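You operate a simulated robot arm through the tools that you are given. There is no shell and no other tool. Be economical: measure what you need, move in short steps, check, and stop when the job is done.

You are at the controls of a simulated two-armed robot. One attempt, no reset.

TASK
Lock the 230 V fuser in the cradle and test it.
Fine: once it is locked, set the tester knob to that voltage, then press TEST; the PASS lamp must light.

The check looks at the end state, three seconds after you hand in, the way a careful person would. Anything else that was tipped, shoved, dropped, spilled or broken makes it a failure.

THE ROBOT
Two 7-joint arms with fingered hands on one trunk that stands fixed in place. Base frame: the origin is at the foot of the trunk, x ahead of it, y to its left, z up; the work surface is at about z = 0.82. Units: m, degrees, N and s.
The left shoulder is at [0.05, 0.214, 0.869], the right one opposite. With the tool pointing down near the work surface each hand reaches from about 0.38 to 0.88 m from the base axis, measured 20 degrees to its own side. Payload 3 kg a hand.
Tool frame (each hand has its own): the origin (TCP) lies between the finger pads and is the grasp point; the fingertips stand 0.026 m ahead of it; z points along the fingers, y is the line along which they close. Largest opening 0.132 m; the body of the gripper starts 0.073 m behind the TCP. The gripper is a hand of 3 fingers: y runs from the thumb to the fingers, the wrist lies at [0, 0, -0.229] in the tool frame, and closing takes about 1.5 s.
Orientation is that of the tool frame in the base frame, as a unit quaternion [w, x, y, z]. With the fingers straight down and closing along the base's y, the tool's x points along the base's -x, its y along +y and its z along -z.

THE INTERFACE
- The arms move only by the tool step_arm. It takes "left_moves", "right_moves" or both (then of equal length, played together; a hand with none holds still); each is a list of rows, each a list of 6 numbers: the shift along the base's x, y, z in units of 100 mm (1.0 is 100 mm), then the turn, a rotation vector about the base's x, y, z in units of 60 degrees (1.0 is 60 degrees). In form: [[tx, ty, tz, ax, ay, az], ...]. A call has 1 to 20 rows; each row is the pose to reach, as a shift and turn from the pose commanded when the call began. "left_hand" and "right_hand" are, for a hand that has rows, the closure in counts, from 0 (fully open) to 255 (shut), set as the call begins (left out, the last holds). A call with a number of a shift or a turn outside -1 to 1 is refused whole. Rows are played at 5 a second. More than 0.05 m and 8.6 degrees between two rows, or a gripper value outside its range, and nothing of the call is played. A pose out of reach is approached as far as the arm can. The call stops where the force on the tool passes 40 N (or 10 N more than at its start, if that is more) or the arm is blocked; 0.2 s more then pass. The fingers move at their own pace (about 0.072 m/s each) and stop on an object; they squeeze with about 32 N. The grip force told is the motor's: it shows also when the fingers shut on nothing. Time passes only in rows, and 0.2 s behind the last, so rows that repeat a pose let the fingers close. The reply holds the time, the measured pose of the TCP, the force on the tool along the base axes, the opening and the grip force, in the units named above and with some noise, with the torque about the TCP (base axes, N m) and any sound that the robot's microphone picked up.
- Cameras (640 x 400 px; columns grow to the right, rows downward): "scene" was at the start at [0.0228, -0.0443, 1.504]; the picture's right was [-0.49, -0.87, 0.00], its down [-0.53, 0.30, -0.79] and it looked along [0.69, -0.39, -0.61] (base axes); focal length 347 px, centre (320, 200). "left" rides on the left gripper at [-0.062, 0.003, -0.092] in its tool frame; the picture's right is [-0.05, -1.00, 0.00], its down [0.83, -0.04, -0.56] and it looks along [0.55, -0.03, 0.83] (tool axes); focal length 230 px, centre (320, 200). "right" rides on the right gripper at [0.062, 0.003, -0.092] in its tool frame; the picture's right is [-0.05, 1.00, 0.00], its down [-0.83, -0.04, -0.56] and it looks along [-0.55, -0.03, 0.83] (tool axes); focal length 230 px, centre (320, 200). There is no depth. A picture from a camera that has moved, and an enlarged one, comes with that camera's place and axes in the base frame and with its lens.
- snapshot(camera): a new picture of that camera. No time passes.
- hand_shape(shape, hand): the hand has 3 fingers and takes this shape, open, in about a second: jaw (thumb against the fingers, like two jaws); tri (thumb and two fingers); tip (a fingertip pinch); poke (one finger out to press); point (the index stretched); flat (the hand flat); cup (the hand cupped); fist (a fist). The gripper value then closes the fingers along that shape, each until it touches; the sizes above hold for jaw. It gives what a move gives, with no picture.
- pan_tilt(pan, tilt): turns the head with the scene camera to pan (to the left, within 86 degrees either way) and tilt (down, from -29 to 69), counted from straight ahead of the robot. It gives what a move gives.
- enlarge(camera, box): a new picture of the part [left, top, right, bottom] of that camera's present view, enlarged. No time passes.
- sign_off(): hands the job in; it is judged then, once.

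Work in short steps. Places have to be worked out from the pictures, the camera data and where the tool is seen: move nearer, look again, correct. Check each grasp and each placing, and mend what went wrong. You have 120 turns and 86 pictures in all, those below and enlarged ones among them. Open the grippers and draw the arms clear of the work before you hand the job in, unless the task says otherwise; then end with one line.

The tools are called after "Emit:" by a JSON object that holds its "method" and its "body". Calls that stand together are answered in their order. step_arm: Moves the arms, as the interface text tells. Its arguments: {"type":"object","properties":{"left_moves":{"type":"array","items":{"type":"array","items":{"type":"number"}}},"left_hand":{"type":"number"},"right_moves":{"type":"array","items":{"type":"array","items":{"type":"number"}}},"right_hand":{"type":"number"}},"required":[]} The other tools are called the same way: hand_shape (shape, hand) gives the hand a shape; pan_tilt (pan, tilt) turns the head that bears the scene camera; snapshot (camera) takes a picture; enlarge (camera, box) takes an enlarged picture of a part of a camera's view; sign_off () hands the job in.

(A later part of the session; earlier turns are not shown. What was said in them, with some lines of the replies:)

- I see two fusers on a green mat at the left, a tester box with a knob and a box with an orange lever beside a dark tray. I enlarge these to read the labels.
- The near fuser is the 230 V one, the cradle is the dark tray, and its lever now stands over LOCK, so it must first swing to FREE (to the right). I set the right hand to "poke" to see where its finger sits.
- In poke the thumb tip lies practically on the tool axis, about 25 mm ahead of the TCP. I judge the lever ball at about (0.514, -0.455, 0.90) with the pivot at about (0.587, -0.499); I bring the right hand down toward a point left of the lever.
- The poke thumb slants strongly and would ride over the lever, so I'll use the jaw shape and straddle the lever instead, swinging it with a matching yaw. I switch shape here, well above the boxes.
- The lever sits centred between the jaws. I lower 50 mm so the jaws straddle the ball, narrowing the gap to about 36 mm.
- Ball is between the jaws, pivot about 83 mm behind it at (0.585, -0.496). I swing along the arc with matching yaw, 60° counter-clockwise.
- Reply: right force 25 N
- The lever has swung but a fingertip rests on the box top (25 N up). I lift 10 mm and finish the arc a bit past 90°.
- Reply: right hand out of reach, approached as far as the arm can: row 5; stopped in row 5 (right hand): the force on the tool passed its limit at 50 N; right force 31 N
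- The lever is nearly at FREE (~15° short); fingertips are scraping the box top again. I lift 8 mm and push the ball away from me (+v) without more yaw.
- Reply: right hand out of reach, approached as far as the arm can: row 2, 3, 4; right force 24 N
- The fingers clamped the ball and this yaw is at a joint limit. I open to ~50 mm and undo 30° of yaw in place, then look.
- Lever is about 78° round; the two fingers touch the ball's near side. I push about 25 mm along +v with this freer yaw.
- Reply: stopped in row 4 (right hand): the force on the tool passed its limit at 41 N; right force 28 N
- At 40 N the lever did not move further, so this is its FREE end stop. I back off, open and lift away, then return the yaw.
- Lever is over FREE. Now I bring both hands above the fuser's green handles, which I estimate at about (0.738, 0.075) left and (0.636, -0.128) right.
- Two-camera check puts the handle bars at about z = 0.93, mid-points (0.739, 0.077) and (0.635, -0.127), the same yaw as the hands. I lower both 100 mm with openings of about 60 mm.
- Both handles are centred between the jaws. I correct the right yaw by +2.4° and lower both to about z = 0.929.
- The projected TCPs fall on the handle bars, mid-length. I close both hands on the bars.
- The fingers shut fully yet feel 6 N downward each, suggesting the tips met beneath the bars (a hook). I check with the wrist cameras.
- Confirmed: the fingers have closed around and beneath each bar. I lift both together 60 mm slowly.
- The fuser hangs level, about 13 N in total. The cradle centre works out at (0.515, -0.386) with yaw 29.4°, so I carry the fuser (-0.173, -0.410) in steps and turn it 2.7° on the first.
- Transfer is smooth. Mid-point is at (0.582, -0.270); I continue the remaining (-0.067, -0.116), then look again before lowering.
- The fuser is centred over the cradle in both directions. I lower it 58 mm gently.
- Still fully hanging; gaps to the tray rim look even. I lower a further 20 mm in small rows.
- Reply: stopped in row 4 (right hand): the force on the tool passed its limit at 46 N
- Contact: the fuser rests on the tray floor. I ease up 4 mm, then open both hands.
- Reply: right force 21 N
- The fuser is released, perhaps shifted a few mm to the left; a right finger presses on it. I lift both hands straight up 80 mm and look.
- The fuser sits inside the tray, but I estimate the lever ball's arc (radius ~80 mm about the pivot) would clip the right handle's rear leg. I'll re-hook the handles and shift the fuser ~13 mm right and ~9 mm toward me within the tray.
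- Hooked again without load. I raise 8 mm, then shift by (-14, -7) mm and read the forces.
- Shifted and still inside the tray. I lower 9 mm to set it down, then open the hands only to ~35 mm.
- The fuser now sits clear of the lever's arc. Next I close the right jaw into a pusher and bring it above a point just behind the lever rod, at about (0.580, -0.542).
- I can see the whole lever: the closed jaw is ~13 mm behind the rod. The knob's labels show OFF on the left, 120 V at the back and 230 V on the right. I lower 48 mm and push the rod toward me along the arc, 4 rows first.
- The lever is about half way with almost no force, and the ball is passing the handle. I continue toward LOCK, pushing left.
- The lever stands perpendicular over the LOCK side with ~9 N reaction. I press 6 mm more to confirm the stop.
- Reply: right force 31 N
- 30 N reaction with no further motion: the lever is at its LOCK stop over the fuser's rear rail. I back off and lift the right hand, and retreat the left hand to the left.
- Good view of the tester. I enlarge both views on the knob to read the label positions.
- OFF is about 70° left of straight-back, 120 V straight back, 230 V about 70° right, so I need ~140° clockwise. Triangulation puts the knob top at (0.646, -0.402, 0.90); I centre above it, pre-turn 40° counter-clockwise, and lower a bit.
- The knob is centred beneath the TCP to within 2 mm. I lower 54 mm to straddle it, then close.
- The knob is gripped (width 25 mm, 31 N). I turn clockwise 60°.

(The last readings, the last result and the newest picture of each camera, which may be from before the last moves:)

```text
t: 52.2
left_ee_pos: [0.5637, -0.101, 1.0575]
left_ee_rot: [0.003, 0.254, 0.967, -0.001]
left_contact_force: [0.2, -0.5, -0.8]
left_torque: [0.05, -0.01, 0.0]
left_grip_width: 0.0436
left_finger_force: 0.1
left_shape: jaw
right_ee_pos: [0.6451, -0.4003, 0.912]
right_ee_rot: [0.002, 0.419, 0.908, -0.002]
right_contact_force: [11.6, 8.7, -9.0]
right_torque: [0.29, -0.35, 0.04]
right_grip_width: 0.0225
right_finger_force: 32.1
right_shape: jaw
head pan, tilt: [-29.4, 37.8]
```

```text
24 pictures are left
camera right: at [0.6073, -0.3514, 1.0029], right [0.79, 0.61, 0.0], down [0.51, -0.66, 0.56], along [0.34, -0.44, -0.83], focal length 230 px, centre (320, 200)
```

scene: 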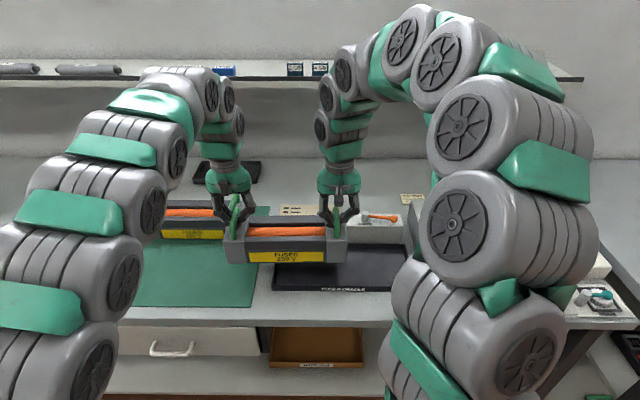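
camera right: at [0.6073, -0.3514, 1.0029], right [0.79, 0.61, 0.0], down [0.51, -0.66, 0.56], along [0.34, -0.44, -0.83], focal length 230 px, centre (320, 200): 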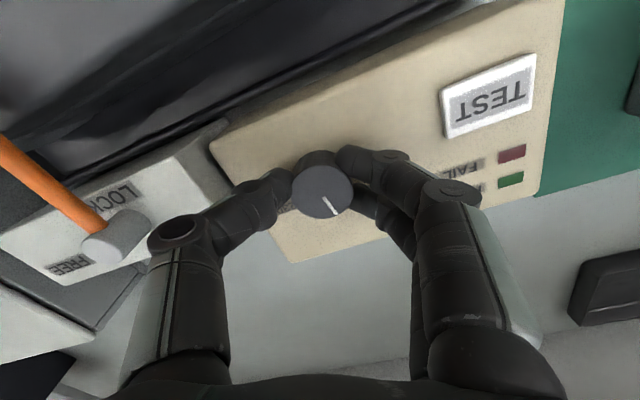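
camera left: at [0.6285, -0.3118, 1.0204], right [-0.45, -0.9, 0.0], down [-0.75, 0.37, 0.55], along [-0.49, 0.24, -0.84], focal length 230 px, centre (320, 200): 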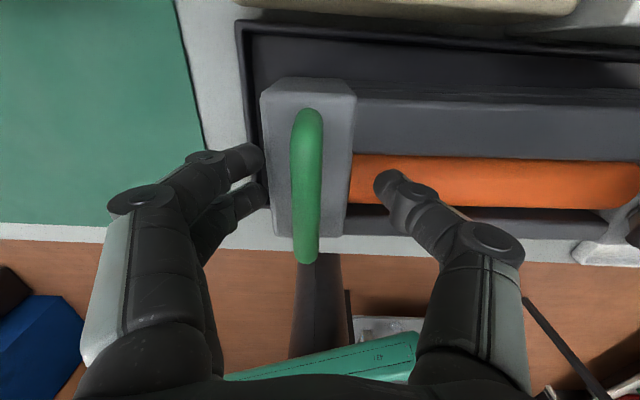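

The knob followed the hand (mark now near straight-back). I continue clockwise another 60°, easing 2 mm sideways to relieve the side load.

Emit:
{"method": "step_arm", "body": {"right_moves": [[0.01, 0.01, 0, 0, 0, -0.125], [0.015, 0.015, 0, 0, 0, -0.25], [0.015, 0.015, 0, 0, 0, -0.375], [0.015, 0.015, 0, 0, 0, -0.5], [0.015, 0.015, 0, 0, 0, -0.625], [0.015, 0.015, 0, 0, 0, -0.75], [0.015, 0.015, 0, 0, 0, -0.875], [0.015, 0.015, 0, 0, 0, -1.0]]}}

Emit:
{"method": "snapshot", "body": {"camera": "right"}}

```text
t: 54.0
left_ee_pos: [0.563, -0.102, 1.0572]
left_ee_rot: [0.003, 0.253, 0.967, -0.001]
left_contact_force: [-0.7, -0.3, -0.2]
left_torque: [0.0, 0.01, 0.01]
left_grip_width: 0.0439
left_finger_force: 0.2
left_shape: jaw
right_ee_pos: [0.6455, -0.4007, 0.9125]
right_ee_rot: [0.0, 0.817, 0.577, -0.002]
right_contact_force: [24.0, 6.6, -15.3]
right_torque: [0.07, -0.71, 0.13]
right_grip_width: 0.0215
right_finger_force: 31.4
right_shape: jaw
head pan, tilt: [-29.4, 37.8]
```

```text
23 pictures are left
camera right: at [0.6701, -0.342, 1.0037], right [0.92, -0.38, 0.0], down [-0.32, -0.77, 0.56], along [-0.22, -0.52, -0.83], focal length 230 px, centre (320, 200)
```

right: 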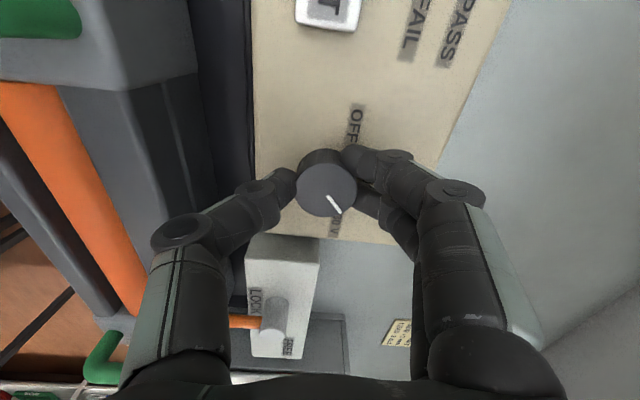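

The mark now points right and ~35° behind; target is ~20° behind. I turn 18° more, shifting 2 mm in x to cut the side load.

Emit:
{"method": "step_arm", "body": {"right_moves": [[0.02, 0.005, 0, 0, 0, -0.1], [0.02, 0.005, 0, 0, 0, -0.2], [0.02, 0.005, 0, 0, 0, -0.3]]}}

Emit:
{"method": "enlarge", "body": {"camera": "right", "box": [260, 90, 400, 260]}}

```text
t: 54.8
left_ee_pos: [0.5637, -0.1015, 1.0569]
left_ee_rot: [0.003, 0.254, 0.967, -0.002]
left_contact_force: [-0.1, 0.2, 0.4]
left_torque: [-0.01, 0.04, 0.03]
left_grip_width: 0.0436
left_finger_force: 0.0
left_shape: jaw
right_ee_pos: [0.6479, -0.3988, 0.9126]
right_ee_rot: [0.0, 0.897, 0.443, -0.002]
right_contact_force: [17.0, 8.0, -8.5]
right_torque: [0.01, -0.54, 0.08]
right_grip_width: 0.0217
right_finger_force: 32.1
right_shape: jaw
head pan, tilt: [-29.4, 37.8]
```

```text
2.35 times, centred on (330, 175) of right
camera zoom: at [0.6884, -0.3523, 1.0034], right [0.76, -0.65, 0.0], down [-0.54, -0.63, 0.56], along [-0.36, -0.42, -0.83], focal length 541 px, centre (296, 259)
```

zoom: 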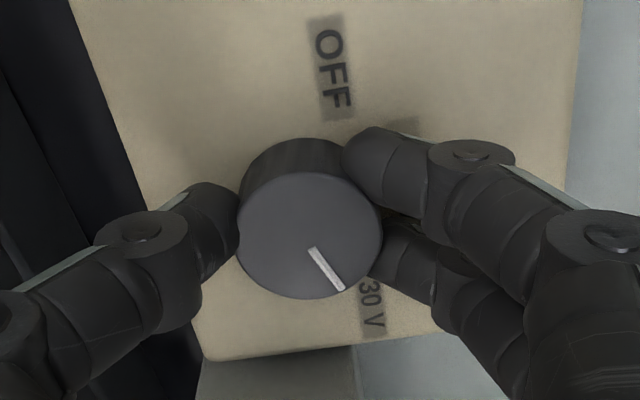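

Mark is about 5° short of the 230 V label. I turn 6° further, then open the hand and lift to look.

Emit:
{"method": "step_arm", "body": {"right_moves": [[0, 0, 0, 0, 0, -0.1], [0, 0, 0, 0, 0, -0.1]]}}

Emit:
{"method": "step_arm", "body": {"right_moves": [[0, 0, 0, 0, 0, 0], [0, 0, 0, 0, 0, 0], [0, 0, 0, 0, 0, 0]], "right_hand": 150}}

Emit:
{"method": "step_arm", "body": {"right_moves": [[0, 0, 0.2, 0, 0, 0], [0, 0, 0.5, 0, 0, 0], [0, 0, 0.8, 0, 0, 0]]}}

Emit:
{"method": "enlarge", "body": {"camera": "scene", "box": [272, 190, 402, 270]}}

Emit:
{"method": "enlarge", "body": {"camera": "right", "box": [250, 60, 400, 200]}}

```text
t: 55.4
left_ee_pos: [0.564, -0.1005, 1.0578]
left_ee_rot: [0.003, 0.254, 0.967, -0.002]
left_contact_force: [0.2, -0.8, 0.1]
left_torque: [-0.01, 0.03, 0.0]
left_grip_width: 0.0436
left_finger_force: 0.2
left_shape: jaw
right_ee_pos: [0.6483, -0.3997, 0.9115]
right_ee_rot: [0.0, 0.919, 0.395, -0.002]
right_contact_force: [21.2, 8.1, -10.0]
right_torque: [0.05, -0.57, 0.29]
right_grip_width: 0.0218
right_finger_force: 31.6
right_shape: jaw
head pan, tilt: [-29.4, 37.8]
```

```text
t: 56.2
left_ee_pos: [0.5629, -0.1014, 1.0574]
left_ee_rot: [0.003, 0.255, 0.967, -0.003]
left_contact_force: [-0.2, 0.0, 1.2]
left_torque: [-0.02, -0.02, 0.0]
left_grip_width: 0.0438
left_finger_force: 0.1
left_shape: jaw
right_ee_pos: [0.6476, -0.4001, 0.9115]
right_ee_rot: [0.0, 0.918, 0.396, -0.004]
right_contact_force: [0.5, 0.5, -0.5]
right_torque: [0.03, 0.01, -0.03]
right_grip_width: 0.0535
right_finger_force: 0.0
right_shape: jaw
head pan, tilt: [-29.4, 37.8]
```

```text
t: 57.0
left_ee_pos: [0.5647, -0.1021, 1.0578]
left_ee_rot: [0.003, 0.254, 0.967, -0.002]
left_contact_force: [0.4, -0.9, 0.4]
left_torque: [0.02, 0.02, 0.01]
left_grip_width: 0.0437
left_finger_force: 0.1
left_shape: jaw
right_ee_pos: [0.6482, -0.3994, 0.9911]
right_ee_rot: [-0.001, 0.918, 0.395, -0.003]
right_contact_force: [-0.2, 0.6, -0.6]
right_torque: [-0.03, -0.05, 0.01]
right_grip_width: 0.054
right_finger_force: 0.1
right_shape: jaw
head pan, tilt: [-29.4, 37.8]
```

```text
4.92 times, centred on (337, 230) of scene
camera zoom: at [0.0228, -0.0443, 1.504], right [-0.49, -0.87, 0.0], down [-0.53, 0.3, -0.79], along [0.69, -0.39, -0.61], focal length 1710 px, centre (236, 52)
```

zoom: 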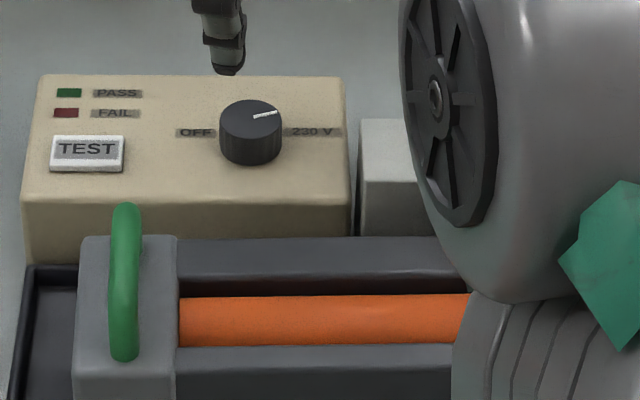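

```text
2.86 times, centred on (325, 130) of right
camera zoom: at [0.6932, -0.3568, 1.0823], right [0.69, -0.72, 0.0], down [-0.6, -0.57, 0.56], along [-0.41, -0.38, -0.83], focal length 657 px, centre (306, 400)
```

zoom: 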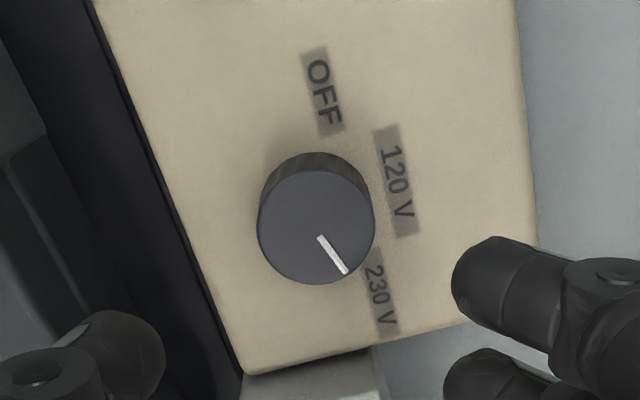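

The mark mirrors the OFF angle, pointing to 230 V. The TEST button works out at (0.684, -0.321, ~0.885) from two cameras; I set the right hand to poke and move above it.

Emit:
{"method": "step_arm", "body": {"right_moves": [[0.1, 0.25, 0.2, 0, 0, 0], [0.25, 0.5, 0.2, 0, 0, 0], [0.36, 0.78, 0.2, 0, 0, 0]]}}

Emit:
{"method": "hand_shape", "body": {"shape": "poke", "hand": "right"}}

Emit:
{"method": "step_arm", "body": {"right_moves": [[0, 0, -0.3, 0, 0, 0], [0, 0, -0.6, 0, 0, 0]]}}

Emit:
{"method": "snapshot", "body": {"camera": "right"}}

Emit:
{"method": "enlarge", "body": {"camera": "scene", "box": [240, 160, 370, 260]}}

```text
t: 57.8
left_ee_pos: [0.5636, -0.1016, 1.0583]
left_ee_rot: [0.003, 0.254, 0.967, -0.002]
left_contact_force: [0.0, 0.3, -0.3]
left_torque: [-0.01, 0.05, 0.0]
left_grip_width: 0.0436
left_finger_force: 0.0
left_shape: jaw
right_ee_pos: [0.6832, -0.3201, 1.012]
right_ee_rot: [0.001, 0.918, 0.396, -0.003]
right_contact_force: [-0.9, -0.5, 0.5]
right_torque: [0.02, -0.01, 0.0]
right_grip_width: 0.054
right_finger_force: 0.1
right_shape: jaw
head pan, tilt: [-29.4, 37.8]
```

```text
t: 58.7
left_ee_pos: [0.5633, -0.1024, 1.0574]
left_ee_rot: [0.003, 0.254, 0.967, -0.002]
left_contact_force: [-0.4, 0.8, -0.3]
left_torque: [0.02, 0.01, 0.0]
left_grip_width: 0.0437
left_finger_force: 0.1
left_shape: jaw
right_ee_pos: [0.6841, -0.3214, 1.0119]
right_ee_rot: [0.0, 0.919, 0.395, -0.003]
right_contact_force: [-0.5, 0.4, -0.7]
right_torque: [-0.01, 0.02, 0.01]
right_grip_width: 0.0002
right_finger_force: 0.1
right_shape: poke
head pan, tilt: [-29.4, 37.8]
```

```text
t: 59.3
left_ee_pos: [0.562, -0.1038, 1.0564]
left_ee_rot: [0.003, 0.254, 0.967, -0.002]
left_contact_force: [0.1, -0.1, -0.4]
left_torque: [0.03, 0.03, -0.03]
left_grip_width: 0.0439
left_finger_force: 0.0
left_shape: jaw
right_ee_pos: [0.6821, -0.3203, 0.9513]
right_ee_rot: [0.0, 0.918, 0.396, -0.004]
right_contact_force: [0.6, 0.9, -0.4]
right_torque: [0.01, 0.01, 0.0]
right_grip_width: 0.0
right_finger_force: 0.2
right_shape: poke
head pan, tilt: [-29.4, 37.8]
```

```text
19 pictures are left
camera right: at [0.7269, -0.2775, 1.0429], right [0.69, -0.72, 0.0], down [-0.6, -0.57, 0.56], along [-0.41, -0.38, -0.83], focal length 230 px, centre (320, 200)
```

right: 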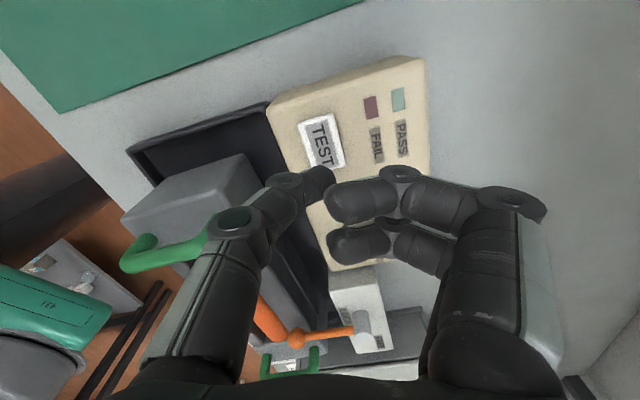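

```text
4.00 times, centred on (305, 210) of scene
camera zoom: at [0.0228, -0.0443, 1.504], right [-0.49, -0.87, 0.0], down [-0.53, 0.3, -0.79], along [0.69, -0.39, -0.61], focal length 1390 px, centre (380, 160)
```

zoom: 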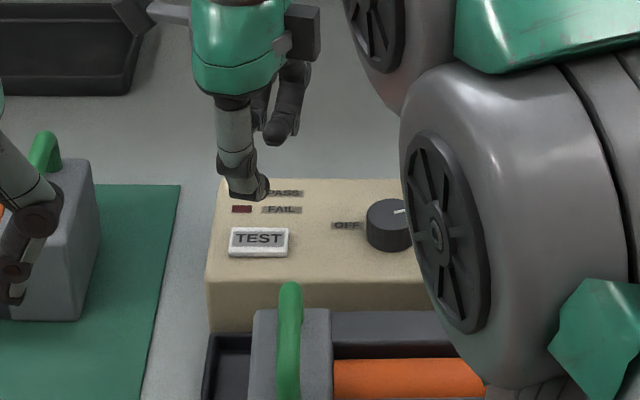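

The button lies within 4 mm of the finger axis. I lower in small rows until the finger presses it.

Emit:
{"method": "step_arm", "body": {"right_moves": [[0.03, 0.02, -0.2, 0, 0, 0], [0.03, 0.02, -0.3, 0, 0, 0], [0.03, 0.02, -0.36, 0, 0, 0], [0.03, 0.02, -0.4, 0, 0, 0], [0.03, 0.02, -0.43, 0, 0, 0]]}}

Emit:
{"method": "enlarge", "body": {"camera": "right", "box": [240, 30, 440, 200]}}

```text
t: 60.5
left_ee_pos: [0.5628, -0.1025, 1.058]
left_ee_rot: [0.003, 0.254, 0.967, -0.003]
left_contact_force: [-1.0, 0.1, -0.2]
left_torque: [-0.03, -0.01, 0.02]
left_grip_width: 0.0438
left_finger_force: 0.1
left_shape: jaw
right_ee_pos: [0.6874, -0.3179, 0.9088]
right_ee_rot: [0.0, 0.918, 0.396, -0.002]
right_contact_force: [-2.6, 0.1, 6.1]
right_torque: [0.02, 0.06, 0.03]
right_grip_width: 0.0
right_finger_force: 0.0
right_shape: poke
head pan, tilt: [-29.4, 37.8]
heard: click
```

```text
2.35 times, centred on (340, 115) of right
camera zoom: at [0.7319, -0.2765, 1.0008], right [0.69, -0.72, 0.0], down [-0.6, -0.57, 0.56], along [-0.41, -0.38, -0.83], focal length 541 px, centre (273, 400)
```

zoom: 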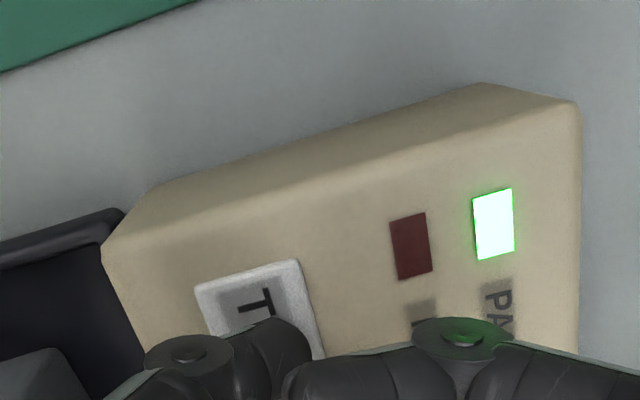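

A click and the PASS lamp is lit green. I lift the right hand straight up and open it, drawing both arms clear.

Emit:
{"method": "step_arm", "body": {"right_moves": [[0, 0, 0.15, 0, 0, 0], [0, 0, 0.5, 0, 0, 0], [0, 0, 0.95, 0, 0, 0]]}}

Emit:
{"method": "step_arm", "body": {"right_moves": [[0, 0, 0.4, 0, 0, 0], [-0.3, -0.2, 0.8, 0, 0, 0], [-0.6, -0.4, 1.0, 0, 0, 0], [-0.9, -0.6, 1.0, 0, 0, 0]], "left_moves": [[0, 0, 0.4, 0, 0, 0], [-0.3, 0.2, 0.8, 0, 0, 0], [-0.6, 0.4, 1.0, 0, 0, 0], [-0.9, 0.6, 1.0, 0, 0, 0]], "left_hand": 0}}

Emit:
{"method": "hand_shape", "body": {"shape": "jaw", "hand": "right"}}

Emit:
{"method": "snapshot", "body": {"camera": "scene"}}

Emit:
{"method": "snapshot", "body": {"camera": "right"}}

```text
t: 61.3
left_ee_pos: [0.5626, -0.1032, 1.0575]
left_ee_rot: [0.003, 0.253, 0.967, -0.002]
left_contact_force: [0.0, 1.4, -0.4]
left_torque: [-0.01, -0.03, -0.01]
left_grip_width: 0.0437
left_finger_force: 0.0
left_shape: jaw
right_ee_pos: [0.6866, -0.3208, 1.0049]
right_ee_rot: [0.0, 0.918, 0.396, -0.002]
right_contact_force: [0.3, -0.9, 0.4]
right_torque: [-0.01, 0.0, 0.0]
right_grip_width: 0.0001
right_finger_force: 0.1
right_shape: poke
head pan, tilt: [-29.4, 37.8]
```

```text
refused: row 2 steps farther than a row can; nothing moved
```

```text
t: 62.2
left_ee_pos: [0.5646, -0.1012, 1.0573]
left_ee_rot: [0.004, 0.254, 0.967, -0.001]
left_contact_force: [-0.1, -0.1, 0.2]
left_torque: [-0.02, -0.01, -0.03]
left_grip_width: 0.044
left_finger_force: 0.2
left_shape: jaw
right_ee_pos: [0.6878, -0.3192, 1.0043]
right_ee_rot: [0.0, 0.919, 0.395, -0.003]
right_contact_force: [-0.1, 0.0, 0.5]
right_torque: [0.01, 0.01, -0.02]
right_grip_width: 0.132
right_finger_force: 0.0
right_shape: jaw
head pan, tilt: [-29.4, 37.8]
```

```text
16 pictures are left
```

scene: 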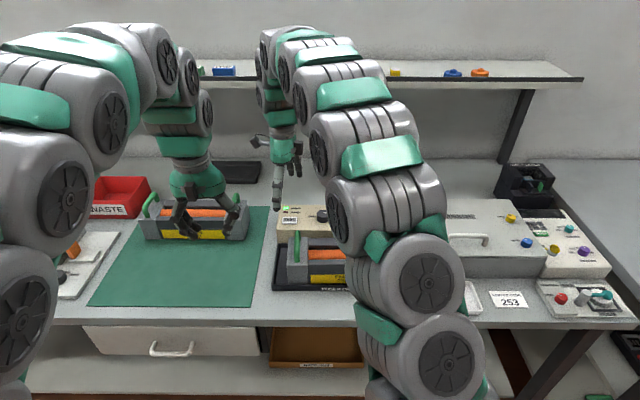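

```text
15 pictures are left
camera right: at [0.7315, -0.2768, 1.0958], right [0.69, -0.72, 0.0], down [-0.6, -0.57, 0.56], along [-0.41, -0.38, -0.83], focal length 230 px, centre (320, 200)
```

right: 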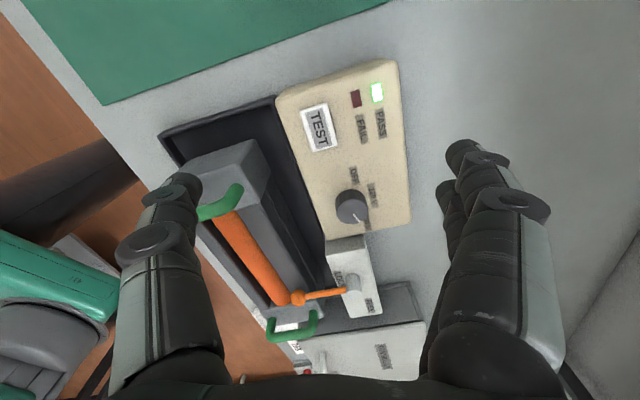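

PASS stays lit; the retreat rows were too large and refused. I repeat with smaller steps: straight up first, then back.

Emit:
{"method": "step_arm", "body": {"right_moves": [[0, 0, 0.3, 0, 0, 0], [0, 0, 0.6, 0, 0, 0], [0, 0, 0.9, 0, 0, 0], [-0.2, -0.15, 1.0, 0, 0, 0], [-0.5, -0.35, 1.0, 0, 0, 0], [-0.8, -0.55, 1.0, 0, 0, 0]], "left_moves": [[0, 0, 0.3, 0, 0, 0], [0, 0, 0.6, 0, 0, 0], [0, 0, 0.9, 0, 0, 0], [-0.2, 0.15, 1.0, 0, 0, 0], [-0.5, 0.35, 1.0, 0, 0, 0], [-0.8, 0.55, 1.0, 0, 0, 0]], "left_hand": 0, "right_hand": 0}}

Emit:
{"method": "step_arm", "body": {"right_moves": [[-0.3, -0.2, 0.1, 0, 0, 0], [-0.6, -0.4, 0.2, 0, 0, 0], [-0.9, -0.6, 0.2, 0, 0, 0]], "left_moves": [[-0.1, 0, 0.1, 0, 0, 0], [-0.2, 0, 0.1, 0, 0, 0], [-0.2, 0, 0.1, 0, 0, 0]]}}

Emit:
{"method": "snapshot", "body": {"camera": "scene"}}

Emit:
{"method": "snapshot", "body": {"camera": "right"}}

```text
t: 63.6
left_ee_pos: [0.4822, -0.0461, 1.1605]
left_ee_rot: [0.003, 0.253, 0.967, -0.002]
left_contact_force: [0.6, -0.6, 0.1]
left_torque: [0.02, 0.0, -0.01]
left_grip_width: 0.1317
left_finger_force: 0.1
left_shape: jaw
right_ee_pos: [0.6082, -0.375, 1.1038]
right_ee_rot: [-0.001, 0.918, 0.397, -0.003]
right_contact_force: [-0.5, 0.4, 0.1]
right_torque: [0.02, 0.0, -0.03]
right_grip_width: 0.1319
right_finger_force: 0.0
right_shape: jaw
head pan, tilt: [-29.4, 37.8]
```

```text
t: 64.4
left_ee_pos: [0.462, -0.0449, 1.1682]
left_ee_rot: [0.003, 0.254, 0.967, -0.003]
left_contact_force: [0.0, -0.3, 0.1]
left_torque: [0.03, -0.02, -0.01]
left_grip_width: 0.1318
left_finger_force: 0.0
left_shape: jaw
right_ee_pos: [0.5162, -0.4348, 1.124]
right_ee_rot: [-0.001, 0.918, 0.396, -0.003]
right_contact_force: [-0.9, 1.1, 0.1]
right_torque: [-0.02, 0.02, 0.02]
right_grip_width: 0.1316
right_finger_force: 0.1
right_shape: jaw
head pan, tilt: [-29.4, 37.8]
```

```text
14 pictures are left
```

scene: 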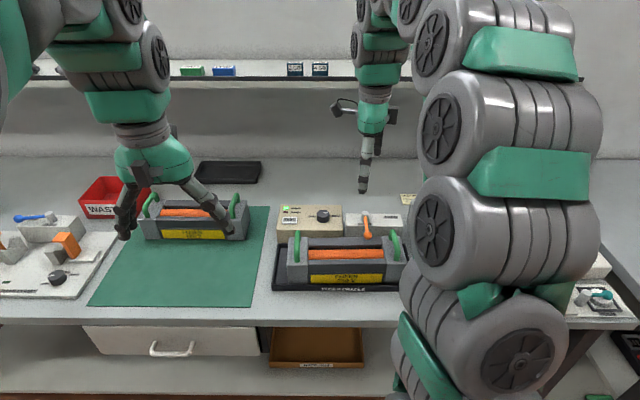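

```text
13 pictures are left
camera right: at [0.5609, -0.3925, 1.216], right [0.69, -0.72, 0.0], down [-0.6, -0.57, 0.56], along [-0.41, -0.38, -0.83], focal length 230 px, centre (320, 200)
```

right: 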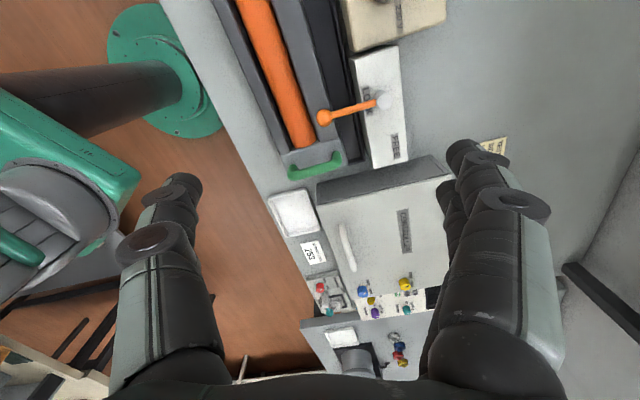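

All looks in order; one last close look at lever, knob and lamp.

Emit:
{"method": "enlarge", "body": {"camera": "scene", "box": [260, 190, 420, 300]}}

```text
3.64 times, centred on (340, 245) of scene
camera zoom: at [0.0228, -0.0443, 1.504], right [-0.49, -0.87, 0.0], down [-0.53, 0.3, -0.79], along [0.69, -0.39, -0.61], focal length 1263 px, centre (247, 36)
```

zoom: 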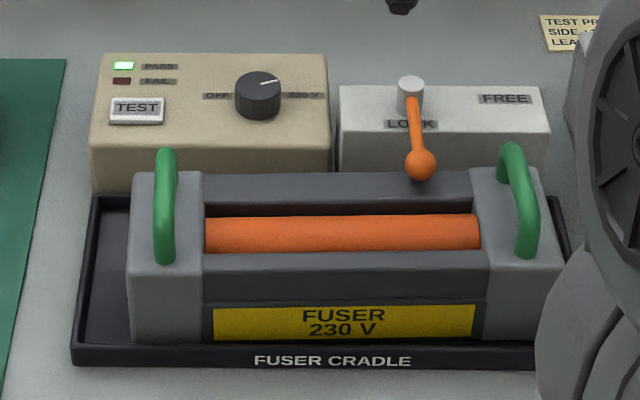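

The fuser is level in the cradle, the lever is at LOCK, the knob is at 230 V and PASS is lit. The hands are open and clear, so I hand in.

Emit:
{"method": "sign_off", "body": {}}

```text
The job is handed in.
```

The 230 V fuser is locked in the cradle, the tester knob is set to 230 V, and after I pressed TEST the PASS lamp lit and stayed on until I handed in.
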